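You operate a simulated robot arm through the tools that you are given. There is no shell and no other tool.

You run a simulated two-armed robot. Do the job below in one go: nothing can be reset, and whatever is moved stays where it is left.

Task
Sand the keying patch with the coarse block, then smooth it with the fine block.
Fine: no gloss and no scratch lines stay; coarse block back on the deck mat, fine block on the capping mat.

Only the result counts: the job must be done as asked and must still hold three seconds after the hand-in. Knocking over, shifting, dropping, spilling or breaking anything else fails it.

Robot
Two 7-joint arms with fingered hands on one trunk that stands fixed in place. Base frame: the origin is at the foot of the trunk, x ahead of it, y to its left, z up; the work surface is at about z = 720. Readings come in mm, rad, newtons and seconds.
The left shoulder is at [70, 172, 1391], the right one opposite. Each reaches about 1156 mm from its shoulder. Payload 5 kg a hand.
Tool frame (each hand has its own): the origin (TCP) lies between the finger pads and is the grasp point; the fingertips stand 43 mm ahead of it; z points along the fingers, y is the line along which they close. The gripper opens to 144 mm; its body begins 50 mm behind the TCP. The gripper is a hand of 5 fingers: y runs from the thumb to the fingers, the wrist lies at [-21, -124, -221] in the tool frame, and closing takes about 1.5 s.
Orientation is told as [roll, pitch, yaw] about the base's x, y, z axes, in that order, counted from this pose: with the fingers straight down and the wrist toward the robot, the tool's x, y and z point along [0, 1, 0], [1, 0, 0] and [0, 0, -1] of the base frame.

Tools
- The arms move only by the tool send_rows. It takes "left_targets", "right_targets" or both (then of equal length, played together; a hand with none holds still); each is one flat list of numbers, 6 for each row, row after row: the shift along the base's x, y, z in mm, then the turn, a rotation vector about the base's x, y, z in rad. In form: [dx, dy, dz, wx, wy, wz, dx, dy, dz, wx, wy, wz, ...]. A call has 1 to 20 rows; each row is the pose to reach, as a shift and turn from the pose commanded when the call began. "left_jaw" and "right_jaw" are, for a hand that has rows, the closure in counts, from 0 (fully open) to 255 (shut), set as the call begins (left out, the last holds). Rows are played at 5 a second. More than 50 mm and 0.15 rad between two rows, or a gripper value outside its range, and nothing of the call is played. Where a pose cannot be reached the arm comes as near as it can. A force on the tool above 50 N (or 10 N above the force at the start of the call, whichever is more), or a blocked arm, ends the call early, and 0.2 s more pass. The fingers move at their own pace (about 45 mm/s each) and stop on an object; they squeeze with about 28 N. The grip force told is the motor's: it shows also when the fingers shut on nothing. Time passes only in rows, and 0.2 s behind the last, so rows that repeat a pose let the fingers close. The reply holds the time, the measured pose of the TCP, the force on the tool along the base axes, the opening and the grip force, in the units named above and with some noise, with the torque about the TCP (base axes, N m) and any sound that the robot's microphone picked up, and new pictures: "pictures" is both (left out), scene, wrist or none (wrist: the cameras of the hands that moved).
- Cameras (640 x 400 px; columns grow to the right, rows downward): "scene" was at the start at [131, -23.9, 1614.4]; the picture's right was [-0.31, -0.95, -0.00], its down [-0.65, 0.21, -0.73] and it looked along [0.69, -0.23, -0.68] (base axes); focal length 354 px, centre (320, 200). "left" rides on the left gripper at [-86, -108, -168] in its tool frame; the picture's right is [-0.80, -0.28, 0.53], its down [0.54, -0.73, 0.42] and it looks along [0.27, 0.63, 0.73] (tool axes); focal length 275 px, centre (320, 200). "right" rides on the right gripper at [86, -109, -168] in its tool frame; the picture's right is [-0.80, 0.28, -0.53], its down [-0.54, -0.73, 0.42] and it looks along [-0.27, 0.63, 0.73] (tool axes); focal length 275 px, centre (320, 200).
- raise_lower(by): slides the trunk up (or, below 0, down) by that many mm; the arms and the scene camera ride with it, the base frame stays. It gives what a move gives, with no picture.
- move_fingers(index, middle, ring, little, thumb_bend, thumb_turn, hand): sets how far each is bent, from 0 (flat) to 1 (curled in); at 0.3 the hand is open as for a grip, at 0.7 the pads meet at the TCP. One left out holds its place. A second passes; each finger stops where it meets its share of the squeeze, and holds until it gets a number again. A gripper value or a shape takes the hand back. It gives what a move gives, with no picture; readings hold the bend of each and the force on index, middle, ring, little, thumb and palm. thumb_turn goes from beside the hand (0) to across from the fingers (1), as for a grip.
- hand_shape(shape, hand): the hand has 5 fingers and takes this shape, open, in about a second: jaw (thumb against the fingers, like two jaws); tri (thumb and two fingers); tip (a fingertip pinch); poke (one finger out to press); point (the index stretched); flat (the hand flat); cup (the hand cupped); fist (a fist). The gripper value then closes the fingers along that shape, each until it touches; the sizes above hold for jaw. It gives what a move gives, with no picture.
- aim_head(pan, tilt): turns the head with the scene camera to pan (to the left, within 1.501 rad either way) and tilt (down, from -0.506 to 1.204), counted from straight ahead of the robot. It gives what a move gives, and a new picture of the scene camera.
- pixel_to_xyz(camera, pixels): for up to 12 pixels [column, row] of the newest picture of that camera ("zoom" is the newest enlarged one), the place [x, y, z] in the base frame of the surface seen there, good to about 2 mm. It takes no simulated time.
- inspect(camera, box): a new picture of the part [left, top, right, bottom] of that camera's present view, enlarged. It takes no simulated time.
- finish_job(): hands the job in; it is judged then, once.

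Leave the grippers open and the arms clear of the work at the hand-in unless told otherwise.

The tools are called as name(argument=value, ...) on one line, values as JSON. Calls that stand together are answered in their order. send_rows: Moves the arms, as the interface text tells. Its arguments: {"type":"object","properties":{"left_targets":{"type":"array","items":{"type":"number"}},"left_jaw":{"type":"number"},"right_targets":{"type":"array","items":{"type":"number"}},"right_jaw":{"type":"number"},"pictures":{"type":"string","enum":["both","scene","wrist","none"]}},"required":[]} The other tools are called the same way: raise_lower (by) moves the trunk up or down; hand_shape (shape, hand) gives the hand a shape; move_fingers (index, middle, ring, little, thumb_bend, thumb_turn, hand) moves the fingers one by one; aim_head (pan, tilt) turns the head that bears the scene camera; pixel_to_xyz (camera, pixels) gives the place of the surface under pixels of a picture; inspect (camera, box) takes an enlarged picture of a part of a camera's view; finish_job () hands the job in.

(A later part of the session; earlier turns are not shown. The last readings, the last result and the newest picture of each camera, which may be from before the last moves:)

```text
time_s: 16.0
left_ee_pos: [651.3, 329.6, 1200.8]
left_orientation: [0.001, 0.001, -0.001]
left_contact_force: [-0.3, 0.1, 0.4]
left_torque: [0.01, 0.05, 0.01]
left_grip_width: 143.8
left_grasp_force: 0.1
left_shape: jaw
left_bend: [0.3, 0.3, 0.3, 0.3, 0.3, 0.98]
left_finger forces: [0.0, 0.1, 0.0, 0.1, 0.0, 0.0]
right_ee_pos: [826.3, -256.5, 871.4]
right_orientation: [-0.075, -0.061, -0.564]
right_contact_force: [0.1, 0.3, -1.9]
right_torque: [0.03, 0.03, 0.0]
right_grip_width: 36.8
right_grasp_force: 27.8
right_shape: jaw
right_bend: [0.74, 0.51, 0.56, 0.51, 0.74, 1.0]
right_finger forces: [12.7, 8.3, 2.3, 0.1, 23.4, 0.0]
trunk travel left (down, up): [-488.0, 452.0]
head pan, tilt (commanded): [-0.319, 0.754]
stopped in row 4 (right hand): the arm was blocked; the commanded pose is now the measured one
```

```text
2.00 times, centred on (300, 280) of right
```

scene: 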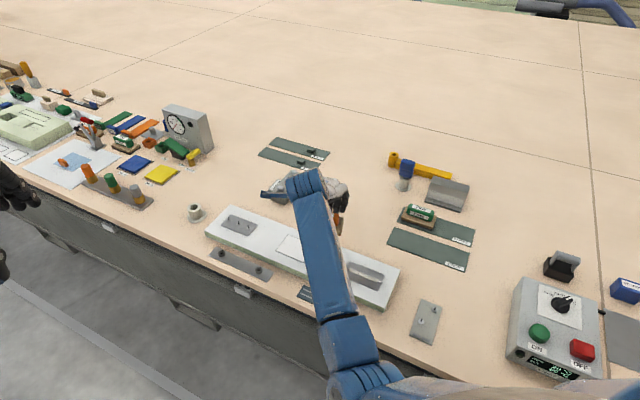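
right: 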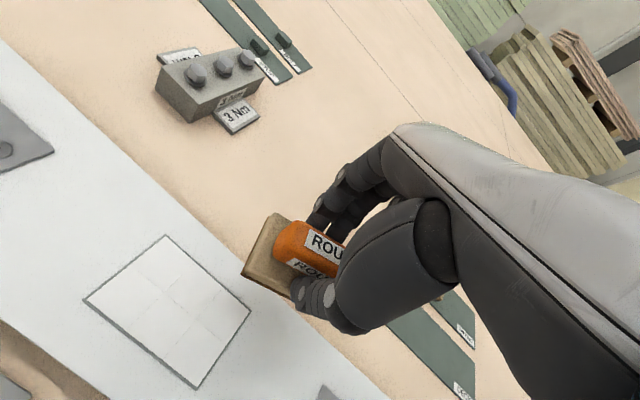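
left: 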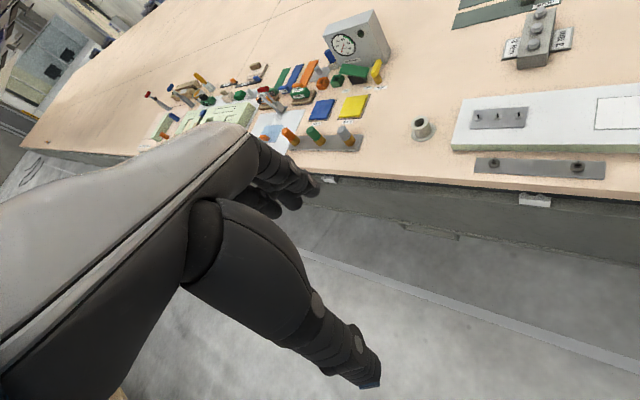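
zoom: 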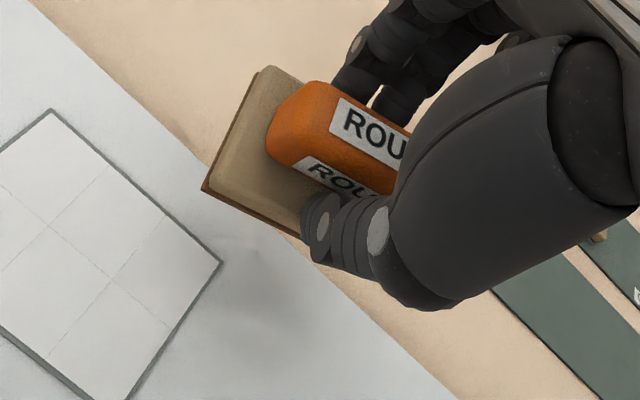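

It stopped again in free air, at wrist y≈-210 this time, so the limit is the arm reaching inward with the elbow tucked in. Yaw +45°, with the forearm coming from the right, is the natural way for this arm to reach the patch. I'll back off to the right, level the hand and unwind the yaw to 0.

send_rows(right_targets=[-11, -29, 6, 0.018, 0.008, 0.113, -22, -58, 10, 0.037, 0.016, 0.226, -34, -87, 14, 0.055, 0.024, 0.338, -45, -116, 18, 0.074, 0.032, 0.451, -56, -144, 20, 0.092, 0.04, 0.564, -56, -144, 20, 0.092, 0.04, 0.564], pictures="none")

```text
time_s: 17.4
left_ee_pos: [651.2, 329.4, 1199.8]
left_orientation: [-0.003, 0.0, 0.0]
left_contact_force: [-0.1, 1.2, 0.2]
left_torque: [-0.07, 0.05, 0.0]
left_grip_width: 143.4
left_grasp_force: 0.1
left_shape: jaw
left_bend: [0.3, 0.3, 0.3, 0.3, 0.3, 0.98]
left_finger forces: [0.0, 0.1, 0.0, 0.1, 0.0, 0.0]
right_ee_pos: [769.8, -396.6, 889.7]
right_orientation: [0.003, 0.005, 0.003]
right_contact_force: [0.9, 0.0, -1.5]
right_torque: [-0.02, 0.0, 0.0]
right_grip_width: 36.6
right_grasp_force: 27.8
right_shape: jaw
right_bend: [0.74, 0.51, 0.56, 0.51, 0.74, 1.0]
right_finger forces: [12.5, 8.5, 2.4, 0.0, 23.5, 0.0]
trunk travel left (down, up): [-488.0, 452.0]
head pan, tilt (commanded): [-0.319, 0.754]
```

Level at yaw 0. Next I turn the yaw to +45° at this spot.

send_rows(right_targets=[0, 0, 0, 0, 0, 0.13, 0, 0, 0, 0, 0, 0.26, 0, 0, 0, 0, 0, 0.39, 0, 0, 0, 0, 0, 0.52, 0, 0, 0, 0, 0, 0.65, 0, 0, 0, 0, 0, 0.785, 0, 0, 0, 0, 0, 0.785], pictures="both")

```text
time_s: 19.0
left_ee_pos: [652.1, 330.5, 1202.2]
left_orientation: [0.001, -0.001, -0.001]
left_contact_force: [0.3, 0.5, -0.4]
left_torque: [0.0, 0.0, 0.02]
left_grip_width: 143.9
left_grasp_force: 0.1
left_shape: jaw
left_bend: [0.3, 0.3, 0.3, 0.3, 0.3, 0.98]
left_finger forces: [0.1, 0.1, 0.0, 0.0, 0.1, 0.0]
right_ee_pos: [769.7, -397.3, 889.2]
right_orientation: [0.007, 0.005, 0.784]
right_contact_force: [0.7, -0.1, -2.5]
right_torque: [0.04, 0.04, -0.02]
right_grip_width: 36.8
right_grasp_force: 27.8
right_shape: jaw
right_bend: [0.74, 0.51, 0.56, 0.51, 0.74, 1.0]
right_finger forces: [12.5, 8.4, 2.4, 0.1, 23.1, 0.0]
trunk travel left (down, up): [-488.0, 452.0]
head pan, tilt (commanded): [-0.319, 0.754]
```

scene: 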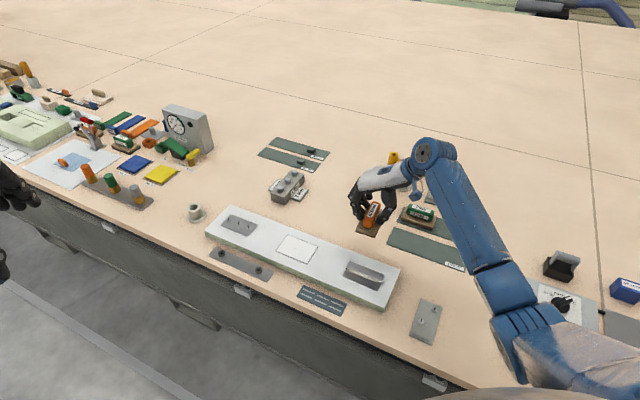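
right: 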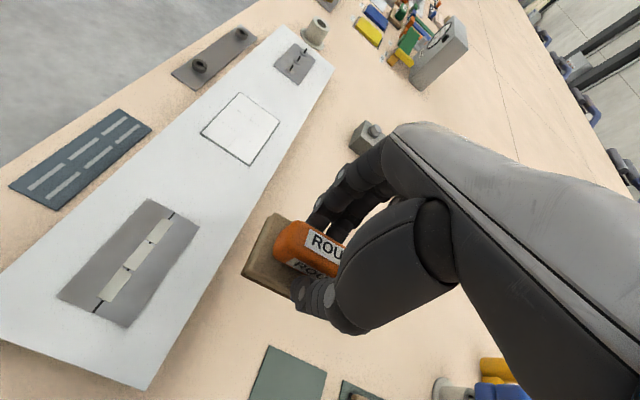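

Yaw +45° works well, with the forearm now coming from the right. In this posture the block's long side lies across the patch, so I'll sweep it along the patch's length. I'm carrying it to above the patch centre now.

send_rows(right_targets=[7, 38, 0, 0, 0, 0, 13, 76, 0, 0, 0, 0, 20, 114, 0, 0, 0, 0, 27, 152, 0, 0, 0, 0, 34, 190, -10, 0, 0, 0, 40, 226.5, -20, 0, 0, 0, 40, 226.5, -20, 0, 0, 0], pictures="both")

inspect(camera="scene", box=[220, 180, 380, 280])

```text
time_s: 20.6
left_ee_pos: [652.4, 329.0, 1201.6]
left_orientation: [0.0, -0.002, -0.001]
left_contact_force: [0.8, -0.7, 1.0]
left_torque: [0.05, -0.04, 0.01]
left_grip_width: 143.8
left_grasp_force: 0.0
left_shape: jaw
left_bend: [0.3, 0.3, 0.3, 0.3, 0.3, 0.98]
left_finger forces: [0.0, 0.0, 0.0, 0.1, 0.0, 0.0]
right_ee_pos: [808.7, -171.2, 870.1]
right_orientation: [0.005, 0.004, 0.786]
right_contact_force: [-0.1, -0.5, -1.8]
right_torque: [0.02, 0.0, -0.01]
right_grip_width: 36.7
right_grasp_force: 28.1
right_shape: jaw
right_bend: [0.74, 0.51, 0.56, 0.51, 0.74, 1.0]
right_finger forces: [12.7, 8.3, 2.4, 0.0, 23.4, 0.0]
trunk travel left (down, up): [-488.0, 452.0]
head pan, tilt (commanded): [-0.319, 0.754]
```

scene: 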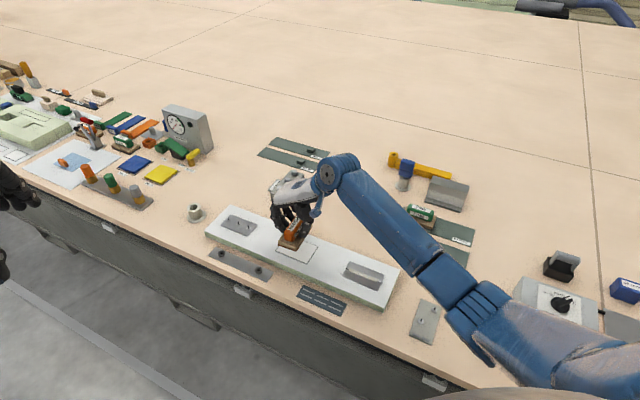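
right: 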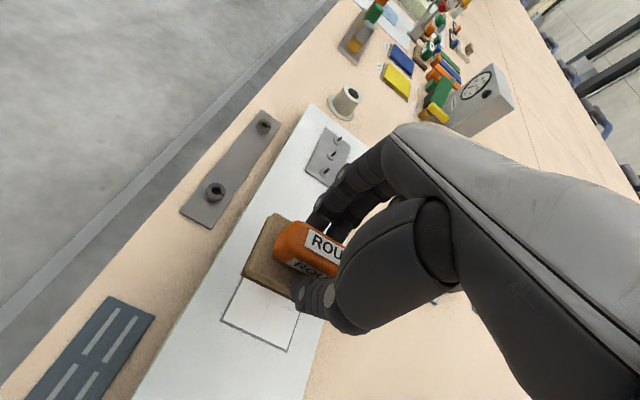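

```text
4.00 times, centred on (300, 230) of scene
```

zoom: 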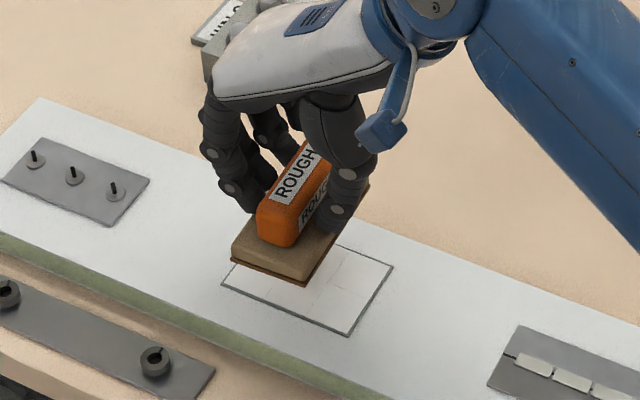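

The block hovers over the patch, level, and the scene camera sees it clearly. I'll lower it in small steps toward first contact, expected at TCP z≈813.

send_rows(right_targets=[0.5, 0.5, -25, 0, 0, 0, 1, 0.5, -42, 0, 0, 0, 1, 0.5, -50, 0, 0, 0, 1, 0.5, -54, 0, 0, 0, 1, 0.5, -54, 0, 0, 0], pictures="none")

```text
time_s: 21.8
left_ee_pos: [653.3, 329.2, 1201.4]
left_orientation: [-0.001, 0.002, -0.001]
left_contact_force: [0.2, -0.3, 0.7]
left_torque: [0.02, 0.0, 0.01]
left_grip_width: 143.6
left_grasp_force: 0.1
left_shape: jaw
left_bend: [0.3, 0.3, 0.3, 0.3, 0.3, 0.98]
left_finger forces: [0.1, 0.0, 0.0, 0.1, 0.0, 0.1]
right_ee_pos: [808.8, -169.6, 814.6]
right_orientation: [0.003, 0.005, 0.785]
right_contact_force: [-0.2, 0.6, -2.6]
right_torque: [0.01, -0.01, -0.05]
right_grip_width: 36.6
right_grasp_force: 28.0
right_shape: jaw
right_bend: [0.74, 0.51, 0.56, 0.51, 0.74, 1.0]
right_finger forces: [12.6, 8.3, 2.4, 0.0, 23.3, 0.0]
trunk travel left (down, up): [-488.0, 452.0]
head pan, tilt (commanded): [-0.319, 0.754]
```

Still in the air (force ≈ -2 N, the block's weight). I'll go down 3 mm more in 1 mm steps.

send_rows(right_targets=[0, 0, -1, 0, 0, 0, 0, 0, -2, 0, 0, 0, 0, 0, -3, 0, 0, 0, 0, 0, -3, 0, 0, 0], pictures="scene")

inspect(camera="scene", box=[250, 205, 346, 265])

```text
time_s: 22.8
left_ee_pos: [652.0, 329.4, 1199.9]
left_orientation: [0.001, -0.001, 0.001]
left_contact_force: [-1.0, -0.1, 0.6]
left_torque: [-0.03, 0.0, -0.01]
left_grip_width: 143.8
left_grasp_force: 0.1
left_shape: jaw
left_bend: [0.3, 0.3, 0.3, 0.3, 0.3, 0.98]
left_finger forces: [0.0, 0.0, 0.1, 0.0, 0.1, 0.1]
right_ee_pos: [810.4, -170.6, 813.0]
right_orientation: [0.004, 0.002, 0.785]
right_contact_force: [0.4, 0.4, -1.7]
right_torque: [0.05, -0.08, 0.01]
right_grip_width: 36.7
right_grasp_force: 28.0
right_shape: jaw
right_bend: [0.74, 0.51, 0.56, 0.51, 0.74, 1.0]
right_finger forces: [12.6, 8.7, 2.4, 0.0, 23.3, 0.1]
trunk travel left (down, up): [-488.0, 452.0]
head pan, tilt (commanded): [-0.319, 0.754]
```

scene: 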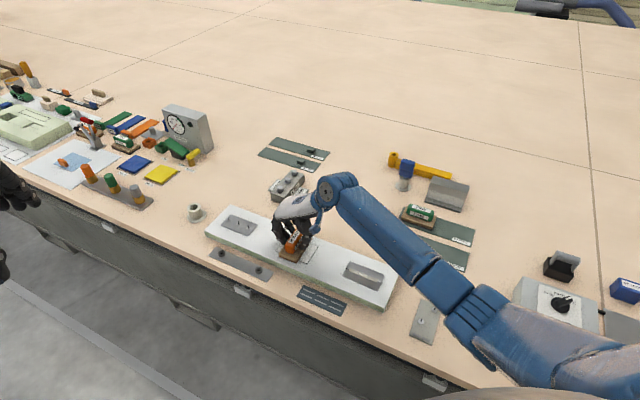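

```text
6.67 times, centred on (298, 235) of scene
```

zoom: 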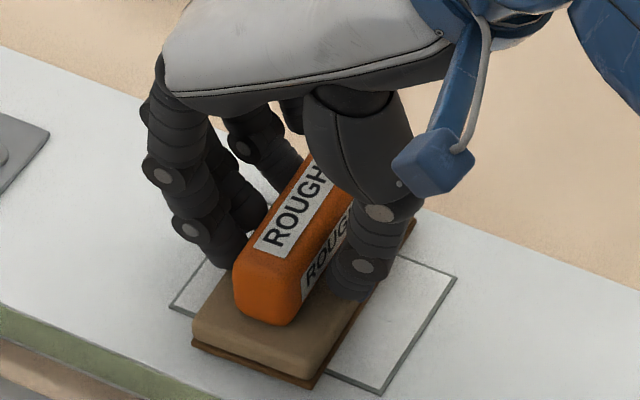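

No contact force yet. I'll go down another 4 mm in 1 mm steps.

send_rows(right_targets=[0, 0, -1, 0, 0, 0, 0, 0, -2, 0, 0, 0, 0, 0, -3, 0, 0, 0, 0, 0, -4, 0, 0, 0], pictures="none")

```text
time_s: 23.8
left_ee_pos: [650.9, 329.4, 1202.2]
left_orientation: [-0.001, -0.002, 0.0]
left_contact_force: [0.6, 0.4, 0.3]
left_torque: [-0.01, 0.02, -0.01]
left_grip_width: 143.8
left_grasp_force: 0.1
left_shape: jaw
left_bend: [0.3, 0.3, 0.3, 0.3, 0.3, 0.98]
left_finger forces: [0.0, 0.1, 0.1, 0.0, 0.1, 0.1]
right_ee_pos: [810.0, -169.9, 811.3]
right_orientation: [0.002, 0.002, 0.785]
right_contact_force: [-0.8, -0.1, 15.3]
right_torque: [-0.12, -0.4, 0.01]
right_grip_width: 36.7
right_grasp_force: 27.9
right_shape: jaw
right_bend: [0.74, 0.51, 0.56, 0.51, 0.74, 1.0]
right_finger forces: [14.7, 10.1, 2.9, 0.0, 25.0, 0.0]
trunk travel left (down, up): [-488.0, 452.0]
head pan, tilt (commanded): [-0.319, 0.754]
```

Contact at TCP z≈811 with about 15 N pressing, which is a good sanding force. First back-and-forth stroke along the patch's length (diagonal ±30 mm).

send_rows(right_targets=[7.1, 7.1, 0, 0, 0, 0, 14.1, 14.1, 0, 0, 0, 0, 21.2, 21.2, 0, 0, 0, 0, 14.1, 14.1, 0, 0, 0, 0, 7.1, 7.1, 0, 0, 0, 0, 0, 0, 0, 0, 0, 0, -7.1, -7.1, 0, 0, 0, 0, -14.1, -14.1, 0, 0, 0, 0, -21.2, -21.2, 0, 0, 0, 0, -14.1, -14.1, 0, 0, 0, 0, -7.1, -7.1, 0, 0, 0, 0, 0, 0, 0, 0, 0, 0], pictures="scene")

inspect(camera="scene", box=[250, 205, 346, 265])

```text
time_s: 26.4
left_ee_pos: [649.4, 329.8, 1201.5]
left_orientation: [-0.001, -0.003, 0.0]
left_contact_force: [0.5, -0.2, -0.8]
left_torque: [0.02, -0.01, -0.01]
left_grip_width: 143.7
left_grasp_force: 0.0
left_shape: jaw
left_bend: [0.3, 0.3, 0.3, 0.3, 0.3, 0.98]
left_finger forces: [0.0, 0.0, 0.0, 0.0, 0.1, 0.0]
right_ee_pos: [808.8, -169.6, 810.8]
right_orientation: [0.001, 0.003, 0.783]
right_contact_force: [-4.3, -6.7, 24.0]
right_torque: [-0.32, 0.09, -0.01]
right_grip_width: 36.0
right_grasp_force: 27.8
right_shape: jaw
right_bend: [0.74, 0.52, 0.56, 0.51, 0.74, 1.0]
right_finger forces: [23.4, 10.8, 0.9, 0.1, 31.4, 0.0]
trunk travel left (down, up): [-488.0, 452.0]
head pan, tilt (commanded): [-0.319, 0.754]
```

scene: 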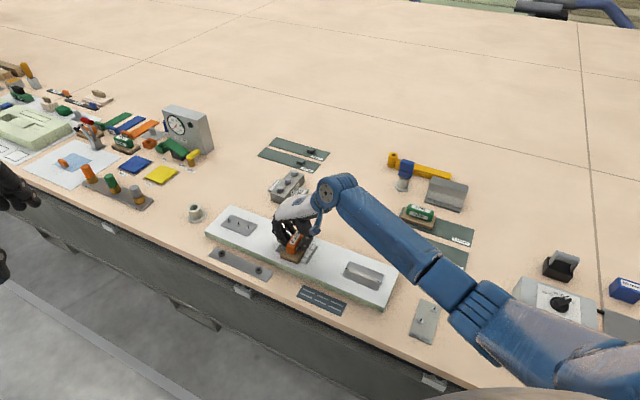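

```text
6.67 times, centred on (298, 235) of scene
```

zoom: 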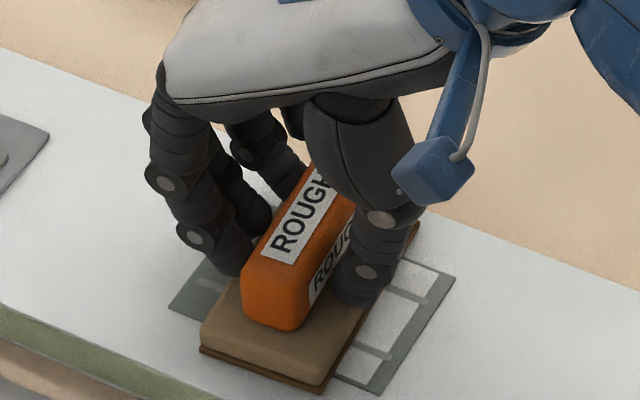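

The force rose to 24 N with friction, and part of the patch has turned grey while white areas remain at the right. I'll lift 60 mm and shift aside to view the patch.

send_rows(right_targets=[0, 0, 10, 0, 0, 0, 5, 5, 40, 0, 0, 0, 25, 25, 70, 0, 0, 0, 50, 50, 90, 0, 0, 0, 75, 75, 90, 0, 0, 0], pictures="scene")

inspect(camera="scene", box=[250, 215, 346, 275])

```text
time_s: 27.6
left_ee_pos: [654.4, 330.4, 1200.0]
left_orientation: [-0.002, 0.002, 0.001]
left_contact_force: [-0.1, 0.1, 0.2]
left_torque: [-0.05, 0.02, -0.01]
left_grip_width: 144.1
left_grasp_force: 0.1
left_shape: jaw
left_bend: [0.3, 0.3, 0.3, 0.3, 0.3, 0.98]
left_finger forces: [0.0, 0.1, 0.0, 0.0, 0.1, 0.0]
right_ee_pos: [886.5, -94.6, 897.8]
right_orientation: [0.003, 0.006, 0.783]
right_contact_force: [0.5, -0.2, -2.7]
right_torque: [0.05, 0.03, 0.01]
right_grip_width: 35.4
right_grasp_force: 27.8
right_shape: jaw
right_bend: [0.74, 0.51, 0.56, 0.51, 0.74, 1.0]
right_finger forces: [15.5, 9.1, 1.9, 0.0, 25.1, 0.0]
trunk travel left (down, up): [-488.0, 452.0]
head pan, tilt (commanded): [-0.319, 0.754]
```

scene: 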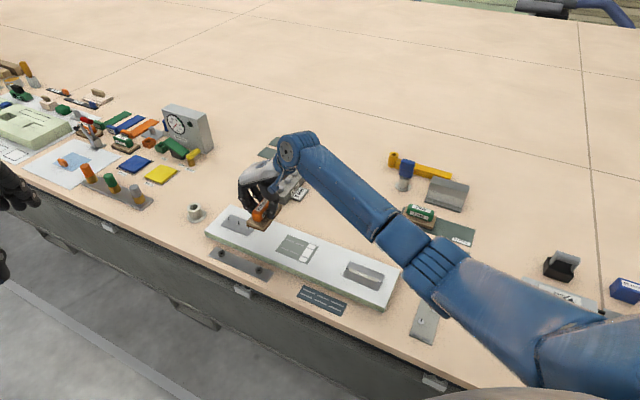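

```text
6.67 times, centred on (298, 245) of scene
```

zoom: 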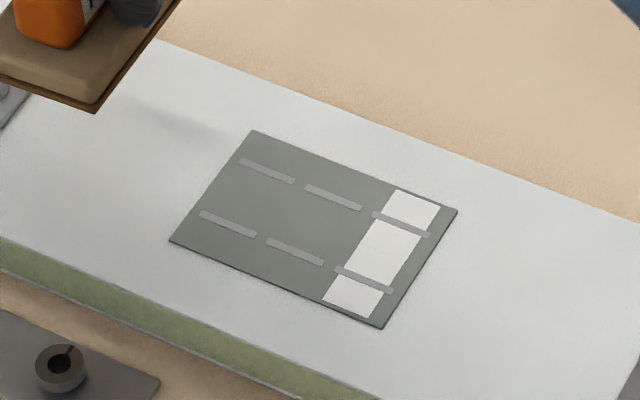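

Now I can read the result: the sanded area is grey with light scratch streaks (one per cell), and a white glossy strip remains in the right-hand column. I'll measure that strip's corners.

pixel_to_xyz(camera="zoom", pixels=[[396, 191], [437, 204], [371, 317], [324, 300], [253, 132], [456, 210], [381, 326], [170, 241], [310, 188], [360, 207], [240, 160], [294, 181]])

```text
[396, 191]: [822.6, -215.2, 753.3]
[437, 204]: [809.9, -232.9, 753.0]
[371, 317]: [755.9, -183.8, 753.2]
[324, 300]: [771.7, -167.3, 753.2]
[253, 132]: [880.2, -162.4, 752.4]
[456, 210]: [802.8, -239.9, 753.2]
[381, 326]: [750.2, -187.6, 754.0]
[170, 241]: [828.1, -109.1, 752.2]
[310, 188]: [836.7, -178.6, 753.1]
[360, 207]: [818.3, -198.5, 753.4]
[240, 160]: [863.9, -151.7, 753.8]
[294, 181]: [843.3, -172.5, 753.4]
```

The white strip is about 61% of the last column's width, centred on that column, so the two cells at the +u end still hold gloss. I'll return, press at the same height over that end and do short strokes there.

send_rows(right_targets=[-25, -25, 0, 0, 0, 0, -50, -50, 0, 0, 0, 0, -75, -75, -15, 0, 0, 0, -96.2, -96.2, -50, 0, 0, 0, -96.2, -96.2, -80, 0, 0, 0, -96.2, -96.2, -87, 0, 0, 0, -96.2, -96.2, -90, 0, 0, 0], pictures="none")

```text
time_s: 29.2
left_ee_pos: [651.3, 329.4, 1201.6]
left_orientation: [-0.001, 0.001, 0.0]
left_contact_force: [0.2, -0.6, 0.4]
left_torque: [-0.03, 0.02, -0.01]
left_grip_width: 143.8
left_grasp_force: 0.0
left_shape: jaw
left_bend: [0.3, 0.3, 0.3, 0.3, 0.3, 0.98]
left_finger forces: [0.1, 0.0, 0.1, 0.1, 0.0, 0.0]
right_ee_pos: [788.3, -191.1, 812.2]
right_orientation: [0.001, 0.001, 0.784]
right_contact_force: [-0.1, -0.1, 7.1]
right_torque: [0.19, -0.2, -0.01]
right_grip_width: 34.8
right_grasp_force: 27.5
right_shape: jaw
right_bend: [0.74, 0.51, 0.56, 0.51, 0.74, 1.0]
right_finger forces: [17.2, 10.0, 1.7, 0.0, 25.4, 0.0]
trunk travel left (down, up): [-488.0, 452.0]
head pan, tilt (commanded): [-0.319, 0.754]
```

Contact here is only 7 N, since the block has seated slightly deeper in the grip. I'll press 2 mm more and do short strokes over the last column.

send_rows(right_targets=[0, 0, -2, 0, 0, 0, -8.5, -8.5, -2, 0, 0, 0, 0, 0, -2, 0, 0, 0, 8.5, 8.5, -2, 0, 0, 0, 0, 0, -2, 0, 0, 0, -8.5, -8.5, -2, 0, 0, 0, 0, 0, -2, 0, 0, 0, 8.5, 8.5, -2, 0, 0, 0, 0, 0, -2, 0, 0, 0, -8.5, -8.5, -2, 0, 0, 0, 0, 0, -2, 0, 0, 0], pictures="scene")

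inspect(camera="scene", box=[250, 215, 346, 275])

```text
time_s: 31.6
left_ee_pos: [647.9, 328.6, 1204.0]
left_orientation: [0.0, -0.004, 0.001]
left_contact_force: [0.2, 0.3, 0.3]
left_torque: [-0.03, -0.01, -0.01]
left_grip_width: 143.9
left_grasp_force: 0.1
left_shape: jaw
left_bend: [0.3, 0.3, 0.3, 0.3, 0.3, 0.98]
left_finger forces: [0.1, 0.1, 0.0, 0.1, 0.1, 0.0]
right_ee_pos: [785.5, -193.4, 811.0]
right_orientation: [0.001, 0.005, 0.783]
right_contact_force: [-7.7, -2.6, 41.2]
right_torque: [0.01, 0.15, -0.23]
right_grip_width: 37.1
right_grasp_force: 28.3
right_shape: jaw
right_bend: [0.74, 0.51, 0.56, 0.51, 0.74, 1.0]
right_finger forces: [39.0, 10.6, 0.6, 0.1, 39.6, 0.1]
trunk travel left (down, up): [-488.0, 452.0]
head pan, tilt (commanded): [-0.319, 0.754]
```

scene: 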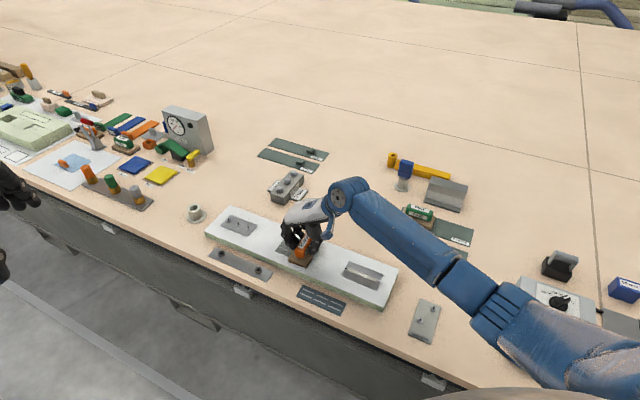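

```text
6.67 times, centred on (298, 245) of scene
```

zoom: 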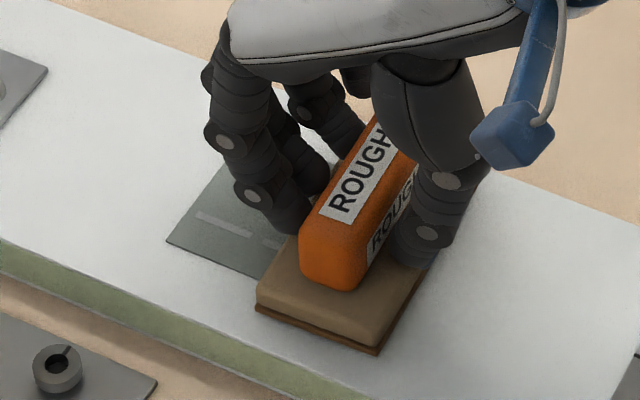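

The force climbed to 41 N because friction rocks the block in the grip. I'll ease up and lift away to look at the patch.

send_rows(right_targets=[0, 0, 3, 0, 0, 0, 5, 5, 12, 0, 0, 0, 25, 25, 40, 0, 0, 0, 50, 50, 75, 0, 0, 0, 80, 80, 92, 0, 0, 0, 105, 105, 92, 0, 0, 0], pictures="both")

inspect(camera="scene", box=[250, 215, 346, 275])

inspect(camera="right", box=[180, 180, 436, 340])

```text
time_s: 33.0
left_ee_pos: [653.5, 329.7, 1201.0]
left_orientation: [0.0, 0.002, -0.001]
left_contact_force: [1.0, 0.9, -0.5]
left_torque: [-0.07, 0.01, 0.0]
left_grip_width: 143.7
left_grasp_force: 0.2
left_shape: jaw
left_bend: [0.3, 0.3, 0.3, 0.3, 0.3, 0.98]
left_finger forces: [0.0, 0.1, 0.1, 0.0, 0.0, 0.0]
right_ee_pos: [894.5, -85.2, 897.4]
right_orientation: [0.003, 0.007, 0.782]
right_contact_force: [0.0, -0.6, -2.9]
right_torque: [0.09, 0.03, -0.02]
right_grip_width: 35.4
right_grasp_force: 28.2
right_shape: jaw
right_bend: [0.74, 0.51, 0.56, 0.51, 0.74, 1.0]
right_finger forces: [13.2, 9.9, 2.1, 0.0, 26.9, 0.1]
trunk travel left (down, up): [-488.0, 452.0]
head pan, tilt (commanded): [-0.319, 0.754]
```

scene: 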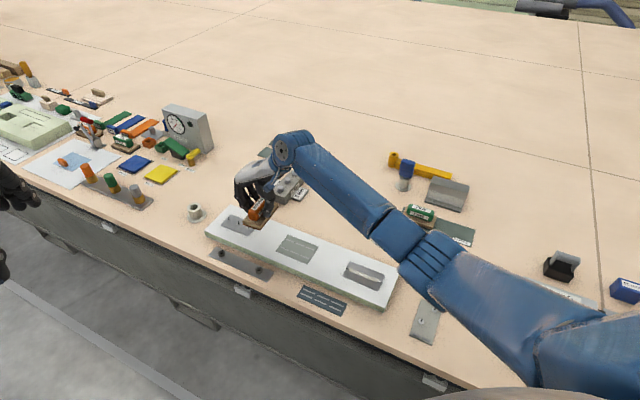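
right: 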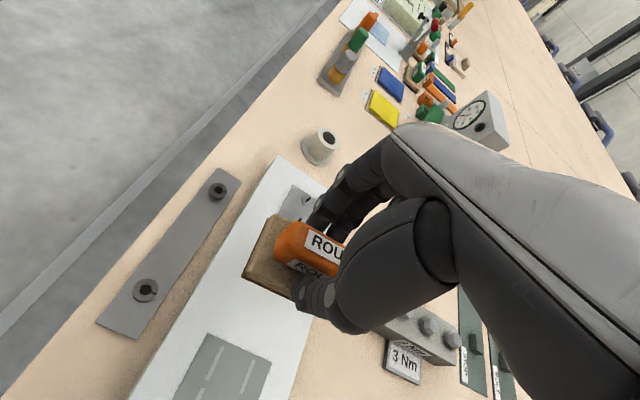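

```text
6.67 times, centred on (298, 245) of scene
```

zoom: 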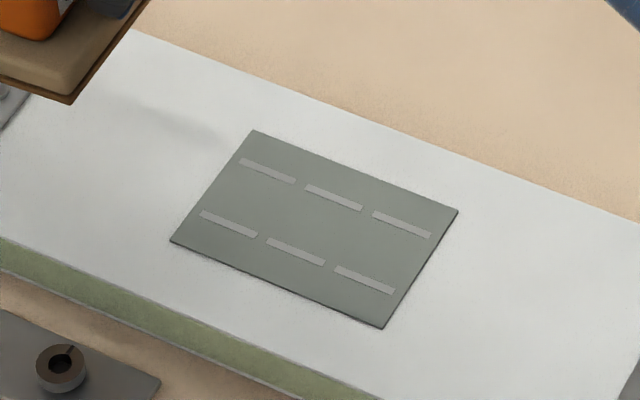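

```text
2.50 times, centred on (308, 260) of right
```

zoom: 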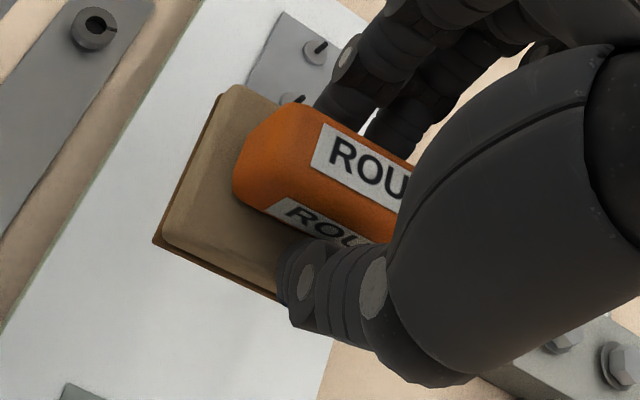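

All the gloss is gone and six scratch streaks remain for the fine block. I'll take the ROUGH block back: first to above (765,-420) at the current yaw.

send_rows(right_targets=[-16, -42, 3, 0, 0, 0, -32, -84, 3, 0, 0, 0, -48, -126, 3, 0, 0, 0, -65, -167, 3, 0, 0, 0, -81, -209, 3, 0, 0, 0, -97, -251, 3, 0, 0, 0, -113, -293, 3, 0, 0, 0, -129.5, -335, 3, 0, 0, 0], pictures="none")

send_rows(right_targets=[0, 0, 0, 0, 0, -0.13, 0, 0, 0, 0, 0, -0.26, 0, 0, 0, 0, 0, -0.39, 0, 0, 0, 0, 0, -0.52, 0, 0, 0, 0, 0, -0.65, 0, 0, 0, 0, 0, -0.78, 0, -10, 0, 0, 0, -0.91, 0, -20, 0, 0, 0, -1.04, 0, -30, 0, 0, 0, -1.17, 0, -40, 0, 0, 0, -1.3, 0, -50, 0, 0, 0, -1.43, 0, -60, 0, 0, 0, -1.567, 0, -60, 0, 0, 0, -1.567], pictures="both")

```text
time_s: 34.8
left_ee_pos: [651.1, 327.7, 1203.2]
left_orientation: [0.001, 0.0, 0.002]
left_contact_force: [-1.1, 0.0, 1.0]
left_torque: [0.0, -0.03, 0.03]
left_grip_width: 143.7
left_grasp_force: 0.0
left_shape: jaw
left_bend: [0.3, 0.3, 0.3, 0.3, 0.3, 0.98]
left_finger forces: [0.0, 0.1, 0.0, 0.0, 0.1, 0.1]
right_ee_pos: [764.1, -420.0, 901.2]
right_orientation: [0.006, 0.002, 0.786]
right_contact_force: [0.4, 0.7, -1.2]
right_torque: [0.0, 0.04, -0.01]
right_grip_width: 35.4
right_grasp_force: 28.0
right_shape: jaw
right_bend: [0.74, 0.51, 0.56, 0.51, 0.74, 1.0]
right_finger forces: [12.5, 8.8, 2.2, 0.0, 25.1, 0.0]
trunk travel left (down, up): [-488.0, 452.0]
head pan, tilt (commanded): [-0.319, 0.754]
```

```text
time_s: 37.6
left_ee_pos: [652.1, 329.1, 1201.4]
left_orientation: [-0.001, -0.002, 0.001]
left_contact_force: [0.1, 0.7, 0.0]
left_torque: [0.04, -0.05, -0.02]
left_grip_width: 143.7
left_grasp_force: 0.1
left_shape: jaw
left_bend: [0.3, 0.3, 0.3, 0.3, 0.3, 0.98]
left_finger forces: [0.0, 0.0, 0.0, 0.1, 0.1, 0.0]
right_ee_pos: [765.8, -483.8, 902.6]
right_orientation: [0.003, 0.006, -0.784]
right_contact_force: [-0.3, 0.3, -1.2]
right_torque: [0.06, -0.02, -0.02]
right_grip_width: 35.5
right_grasp_force: 28.0
right_shape: jaw
right_bend: [0.74, 0.51, 0.56, 0.51, 0.74, 1.0]
right_finger forces: [12.4, 8.4, 2.2, 0.0, 24.1, 0.0]
trunk travel left (down, up): [-488.0, 452.0]
head pan, tilt (commanded): [-0.319, 0.754]
```

scene: 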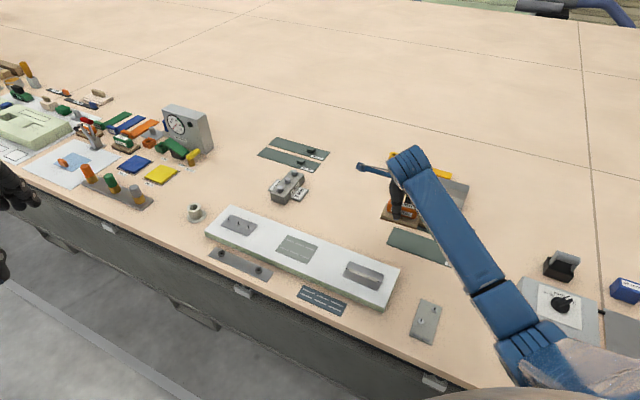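
right: 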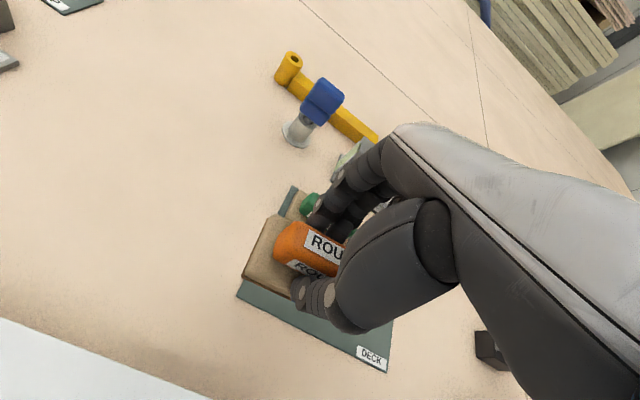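

Yaw is -45° again. I'll go above the deck mat spot (TCP ≈ (749,-535)) at z≈850.

send_rows(right_targets=[-8, -26, -10, 0, 0, 0, -16, -52, -20, 0, 0, 0, -16, -52, -40, 0, 0, 0, -16, -52, -60, 0, 0, 0, -16, -52, -60, 0, 0, 0], pictures="both")

inspect(camera="scene", box=[360, 190, 488, 270])

inspect(camera="right", box=[180, 180, 436, 340])

```text
time_s: 38.8
left_ee_pos: [651.8, 329.1, 1201.2]
left_orientation: [0.0, 0.002, 0.001]
left_contact_force: [0.0, 1.0, -0.5]
left_torque: [-0.04, -0.04, 0.01]
left_grip_width: 143.6
left_grasp_force: 0.0
left_shape: jaw
left_bend: [0.3, 0.3, 0.3, 0.3, 0.3, 0.98]
left_finger forces: [0.0, 0.1, 0.0, 0.0, 0.1, 0.1]
right_ee_pos: [748.7, -534.3, 841.6]
right_orientation: [0.002, 0.005, -0.782]
right_contact_force: [0.1, 0.4, -1.0]
right_torque: [0.0, -0.04, 0.01]
right_grip_width: 35.3
right_grasp_force: 28.1
right_shape: jaw
right_bend: [0.74, 0.51, 0.56, 0.51, 0.74, 1.0]
right_finger forces: [12.4, 8.3, 2.2, 0.0, 23.9, 0.0]
trunk travel left (down, up): [-488.0, 452.0]
head pan, tilt (commanded): [-0.319, 0.754]
```

scene: 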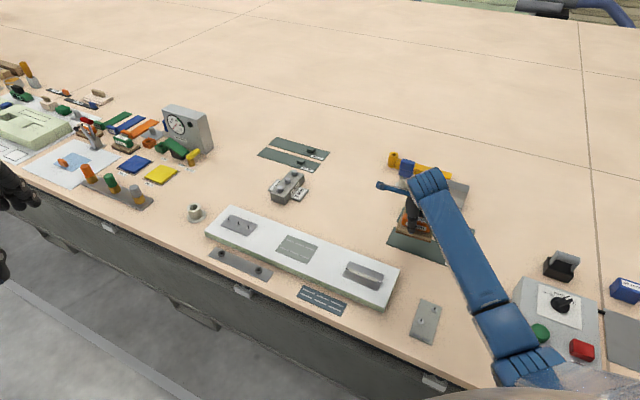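
right: 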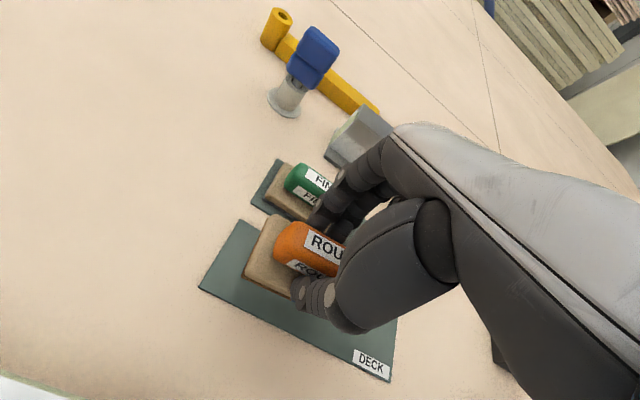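

```text
5.00 times, centred on (424, 230) of scene
```

zoom: 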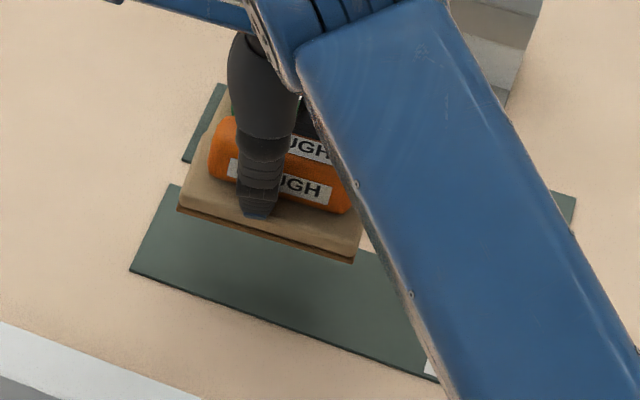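

```text
2.50 times, centred on (308, 260) of right
```

zoom: 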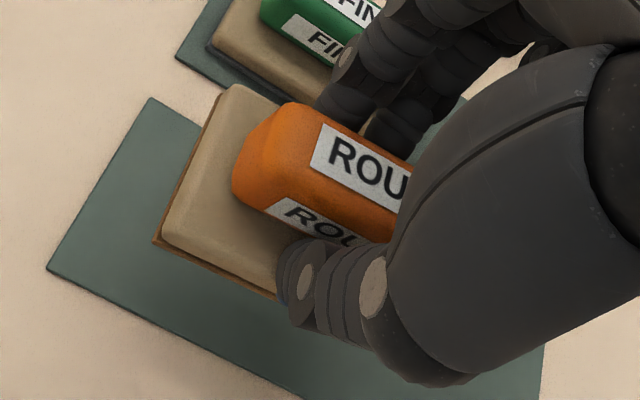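

The block hangs over the mat. I'll check its position and tilt from the base's lower edge (scene zoom corners ~ (180,210) and (352,260)).

inspect(camera="scene", box=[360, 190, 488, 270])

pixel_to_xyz(camera="zoom", pixels=[[182, 209], [350, 258], [184, 200], [350, 250], [205, 95], [170, 187], [133, 271], [250, 228], [300, 243], [362, 180]])

```text
5.00 times, centred on (424, 230) of scene
```

zoom: 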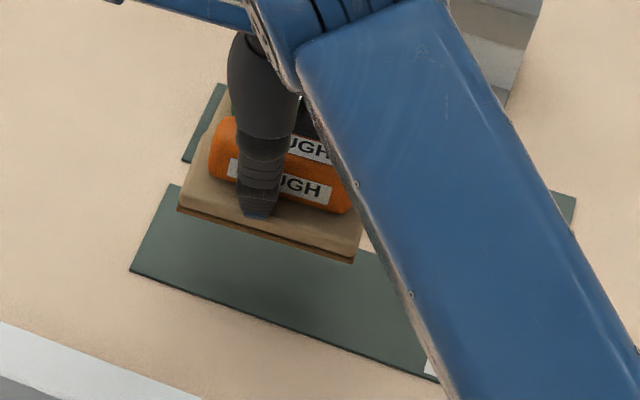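

```text
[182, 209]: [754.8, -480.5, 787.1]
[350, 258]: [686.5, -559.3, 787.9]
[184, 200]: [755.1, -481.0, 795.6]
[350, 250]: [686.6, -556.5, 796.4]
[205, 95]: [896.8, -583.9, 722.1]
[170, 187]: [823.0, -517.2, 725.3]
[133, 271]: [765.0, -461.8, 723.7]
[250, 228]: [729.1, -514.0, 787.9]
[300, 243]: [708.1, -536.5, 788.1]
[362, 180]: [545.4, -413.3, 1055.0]
```

The block is level and turned only about 4° from the mat. I'll correct that (-0.07 rad), shift 4 mm back, and lower to just above the mat.

send_rows(right_targets=[2.8, -2.8, -15, 0, 0, -0.07, 2.8, -2.8, -30, 0, 0, -0.07, 2.8, -2.8, -43, 0, 0, -0.07, 2.8, -2.8, -52, 0, 0, -0.07, 2.8, -2.8, -56, 0, 0, -0.07, 2.8, -2.8, -58, 0, 0, -0.07], pictures="none")

```text
time_s: 40.2
left_ee_pos: [651.4, 328.9, 1201.1]
left_orientation: [0.0, -0.001, -0.002]
left_contact_force: [0.7, -0.3, -1.0]
left_torque: [0.0, 0.03, 0.0]
left_grip_width: 143.7
left_grasp_force: 0.0
left_shape: jaw
left_bend: [0.3, 0.3, 0.3, 0.3, 0.3, 0.98]
left_finger forces: [0.0, 0.0, 0.0, 0.0, 0.1, 0.0]
right_ee_pos: [750.7, -535.9, 783.4]
right_orientation: [0.004, 0.004, -0.852]
right_contact_force: [-1.3, -0.2, -1.0]
right_torque: [0.02, 0.03, 0.0]
right_grip_width: 35.2
right_grasp_force: 27.7
right_shape: jaw
right_bend: [0.74, 0.51, 0.56, 0.51, 0.74, 1.0]
right_finger forces: [12.4, 7.9, 2.2, 0.0, 24.0, 0.0]
trunk travel left (down, up): [-488.0, 452.0]
head pan, tilt (commanded): [-0.319, 0.754]
```

Not touching yet (about -1 N). I'll go down in 1 mm steps until there is light contact.

send_rows(right_targets=[0, 0, -1, 0, 0, 0, 0, 0, -2, 0, 0, 0, 0, 0, -2, 0, 0, 0], pictures="none")

```text
time_s: 41.0
left_ee_pos: [652.4, 329.6, 1202.4]
left_orientation: [0.0, 0.0, -0.002]
left_contact_force: [-0.3, -1.0, -0.4]
left_torque: [0.0, -0.01, -0.01]
left_grip_width: 143.8
left_grasp_force: 0.0
left_shape: jaw
left_bend: [0.3, 0.3, 0.3, 0.3, 0.3, 0.98]
left_finger forces: [0.0, 0.0, 0.0, 0.1, 0.0, 0.1]
right_ee_pos: [750.5, -536.0, 784.2]
right_orientation: [0.005, 0.002, -0.851]
right_contact_force: [-1.0, -2.0, 6.2]
right_torque: [-0.27, -0.15, 0.01]
right_grip_width: 35.4
right_grasp_force: 27.8
right_shape: jaw
right_bend: [0.74, 0.51, 0.56, 0.51, 0.74, 1.0]
right_finger forces: [12.8, 9.8, 2.1, 0.0, 23.9, 0.0]
trunk travel left (down, up): [-488.0, 452.0]
head pan, tilt (commanded): [-0.319, 0.754]
```

Light contact of 6 N, so the block is on the deck mat. I'll release by opening to about 71 mm.

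send_rows(right_targets=[0, 0, 0, 0, 0, 0, 0, 0, 0, 0, 0, 0, 0, 0, 0, 0, 0, 0, 0, 0, 0, 0, 0, 0, 0, 0, 0, 0, 0, 0, 0, 0, 0, 0, 0, 0], right_jaw=130, pictures="wrist")

inspect(camera="right", box=[180, 180, 436, 340])

```text
time_s: 42.4
left_ee_pos: [651.8, 327.9, 1200.7]
left_orientation: [0.0, 0.0, 0.0]
left_contact_force: [0.6, 0.5, 1.3]
left_torque: [0.01, -0.03, -0.01]
left_grip_width: 143.8
left_grasp_force: 0.1
left_shape: jaw
left_bend: [0.3, 0.3, 0.3, 0.3, 0.3, 0.98]
left_finger forces: [0.0, 0.1, 0.1, 0.0, 0.0, 0.1]
right_ee_pos: [751.7, -536.8, 782.3]
right_orientation: [0.003, 0.004, -0.852]
right_contact_force: [-0.7, -0.5, 0.0]
right_torque: [0.0, 0.04, 0.0]
right_grip_width: 70.1
right_grasp_force: 0.1
right_shape: jaw
right_bend: [0.74, 0.45, 0.42, 0.41, 0.71, 1.0]
right_finger forces: [0.0, 0.0, 0.1, 0.1, 0.1, 0.1]
trunk travel left (down, up): [-488.0, 452.0]
head pan, tilt (commanded): [-0.319, 0.754]
```

right: 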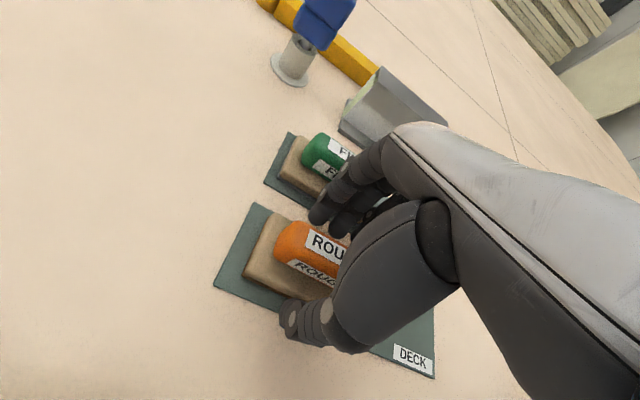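

```text
2.50 times, centred on (308, 260) of right
```

zoom: 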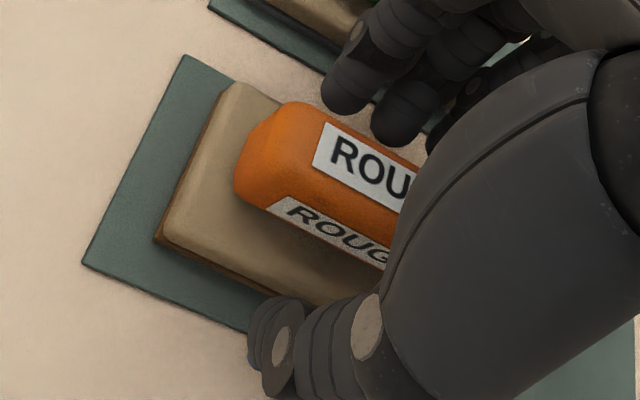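

Released cleanly with the block standing on the deck mat. I'll rise 100 mm straight up and look at the fine block and its surroundings.

send_rows(right_targets=[0, 0, 10, 0, 0, 0, 0, 0, 30, 0, 0, 0, 0, 0, 60, 0, 0, 0, 0, 0, 100, 0, 0, 0.033, 0, 0, 130, 0, 0, 0.067], pictures="both")

inspect(camera="right", box=[160, 60, 416, 220])

```text
time_s: 43.6
left_ee_pos: [651.9, 329.3, 1200.2]
left_orientation: [0.0, 0.001, 0.0]
left_contact_force: [0.3, 1.1, 0.5]
left_torque: [0.01, 0.0, 0.02]
left_grip_width: 143.7
left_grasp_force: 0.1
left_shape: jaw
left_bend: [0.3, 0.3, 0.3, 0.3, 0.3, 0.98]
left_finger forces: [0.0, 0.0, 0.0, 0.1, 0.1, 0.0]
right_ee_pos: [749.4, -536.4, 910.8]
right_orientation: [0.004, 0.005, -0.782]
right_contact_force: [0.0, -0.6, -0.1]
right_torque: [-0.02, -0.03, 0.01]
right_grip_width: 70.2
right_grasp_force: 0.0
right_shape: jaw
right_bend: [0.74, 0.45, 0.42, 0.41, 0.71, 1.0]
right_finger forces: [0.1, 0.0, 0.0, 0.0, 0.0, 0.0]
trunk travel left (down, up): [-488.0, 452.0]
head pan, tilt (commanded): [-0.319, 0.754]
```

scene: 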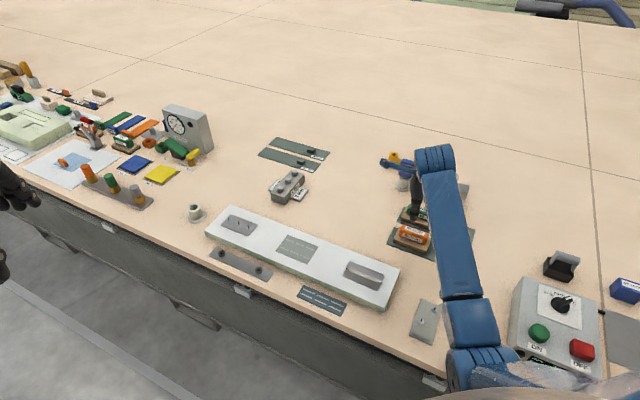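
right: 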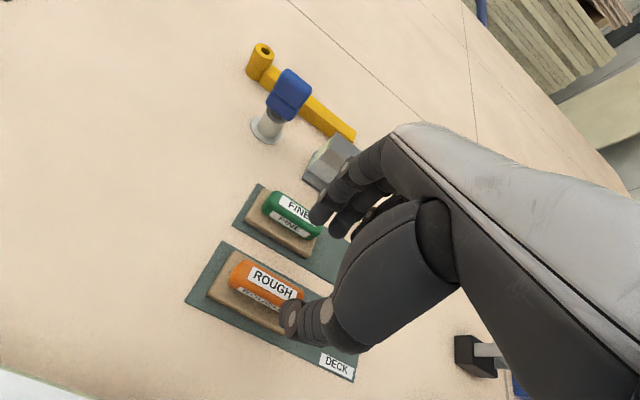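

```text
2.50 times, centred on (288, 140) of right
```

zoom: 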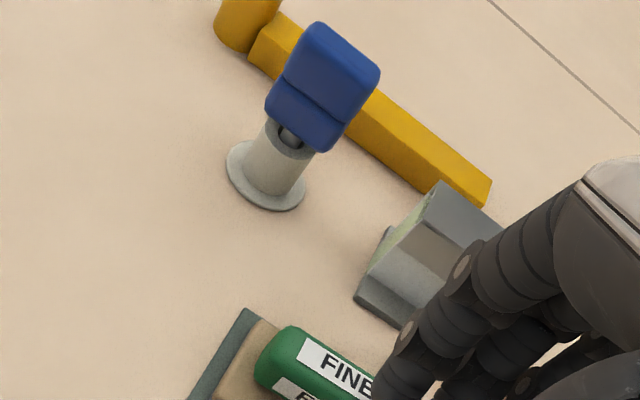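

I'll measure the bracket and the blue-headed tool beyond the fine block so the fingers keep clear, along with the fine handle.

pixel_to_xyz(camera="zoom", pixels=[[440, 188], [358, 296], [392, 325], [390, 230], [420, 215], [320, 145], [275, 105], [265, 205], [300, 200], [290, 330], [265, 370], [330, 345]])

pixel_to_xyz(camera="right", pixels=[[264, 210], [275, 193], [318, 232], [290, 215], [243, 221], [258, 188], [308, 257], [300, 243], [210, 290], [281, 332], [234, 251], [250, 270]])

```text
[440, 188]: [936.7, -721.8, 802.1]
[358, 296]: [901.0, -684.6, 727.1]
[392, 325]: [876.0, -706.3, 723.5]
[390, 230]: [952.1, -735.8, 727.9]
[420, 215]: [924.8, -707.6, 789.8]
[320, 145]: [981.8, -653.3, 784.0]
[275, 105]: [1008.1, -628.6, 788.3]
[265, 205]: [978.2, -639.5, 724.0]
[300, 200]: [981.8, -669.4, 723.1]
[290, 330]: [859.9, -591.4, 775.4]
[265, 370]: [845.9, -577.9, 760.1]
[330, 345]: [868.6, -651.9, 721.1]
```

```text
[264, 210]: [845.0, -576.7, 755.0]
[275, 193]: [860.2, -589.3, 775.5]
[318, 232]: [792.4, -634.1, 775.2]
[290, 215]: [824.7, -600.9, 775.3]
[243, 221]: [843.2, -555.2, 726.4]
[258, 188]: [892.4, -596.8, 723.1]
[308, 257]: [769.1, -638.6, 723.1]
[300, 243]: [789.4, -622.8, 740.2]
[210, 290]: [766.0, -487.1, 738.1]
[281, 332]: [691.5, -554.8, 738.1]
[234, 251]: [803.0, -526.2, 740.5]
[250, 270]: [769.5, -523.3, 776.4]
```

The bracket's foot starts about 100 mm beyond the fine handle and rises to z≈802. I'll check how far out my finger knuckles stick (right cam ~ (340,180), (360,160), (392,132)).

pixel_to_xyz(camera="right", pixels=[[330, 188], [345, 170], [357, 155], [375, 145], [392, 132], [400, 125], [420, 125], [340, 180]])

```text
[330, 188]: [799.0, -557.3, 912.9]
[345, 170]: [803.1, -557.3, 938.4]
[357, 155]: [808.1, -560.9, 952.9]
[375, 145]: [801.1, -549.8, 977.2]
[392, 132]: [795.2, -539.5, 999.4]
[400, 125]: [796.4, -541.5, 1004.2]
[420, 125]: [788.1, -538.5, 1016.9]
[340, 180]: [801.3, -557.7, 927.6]
```

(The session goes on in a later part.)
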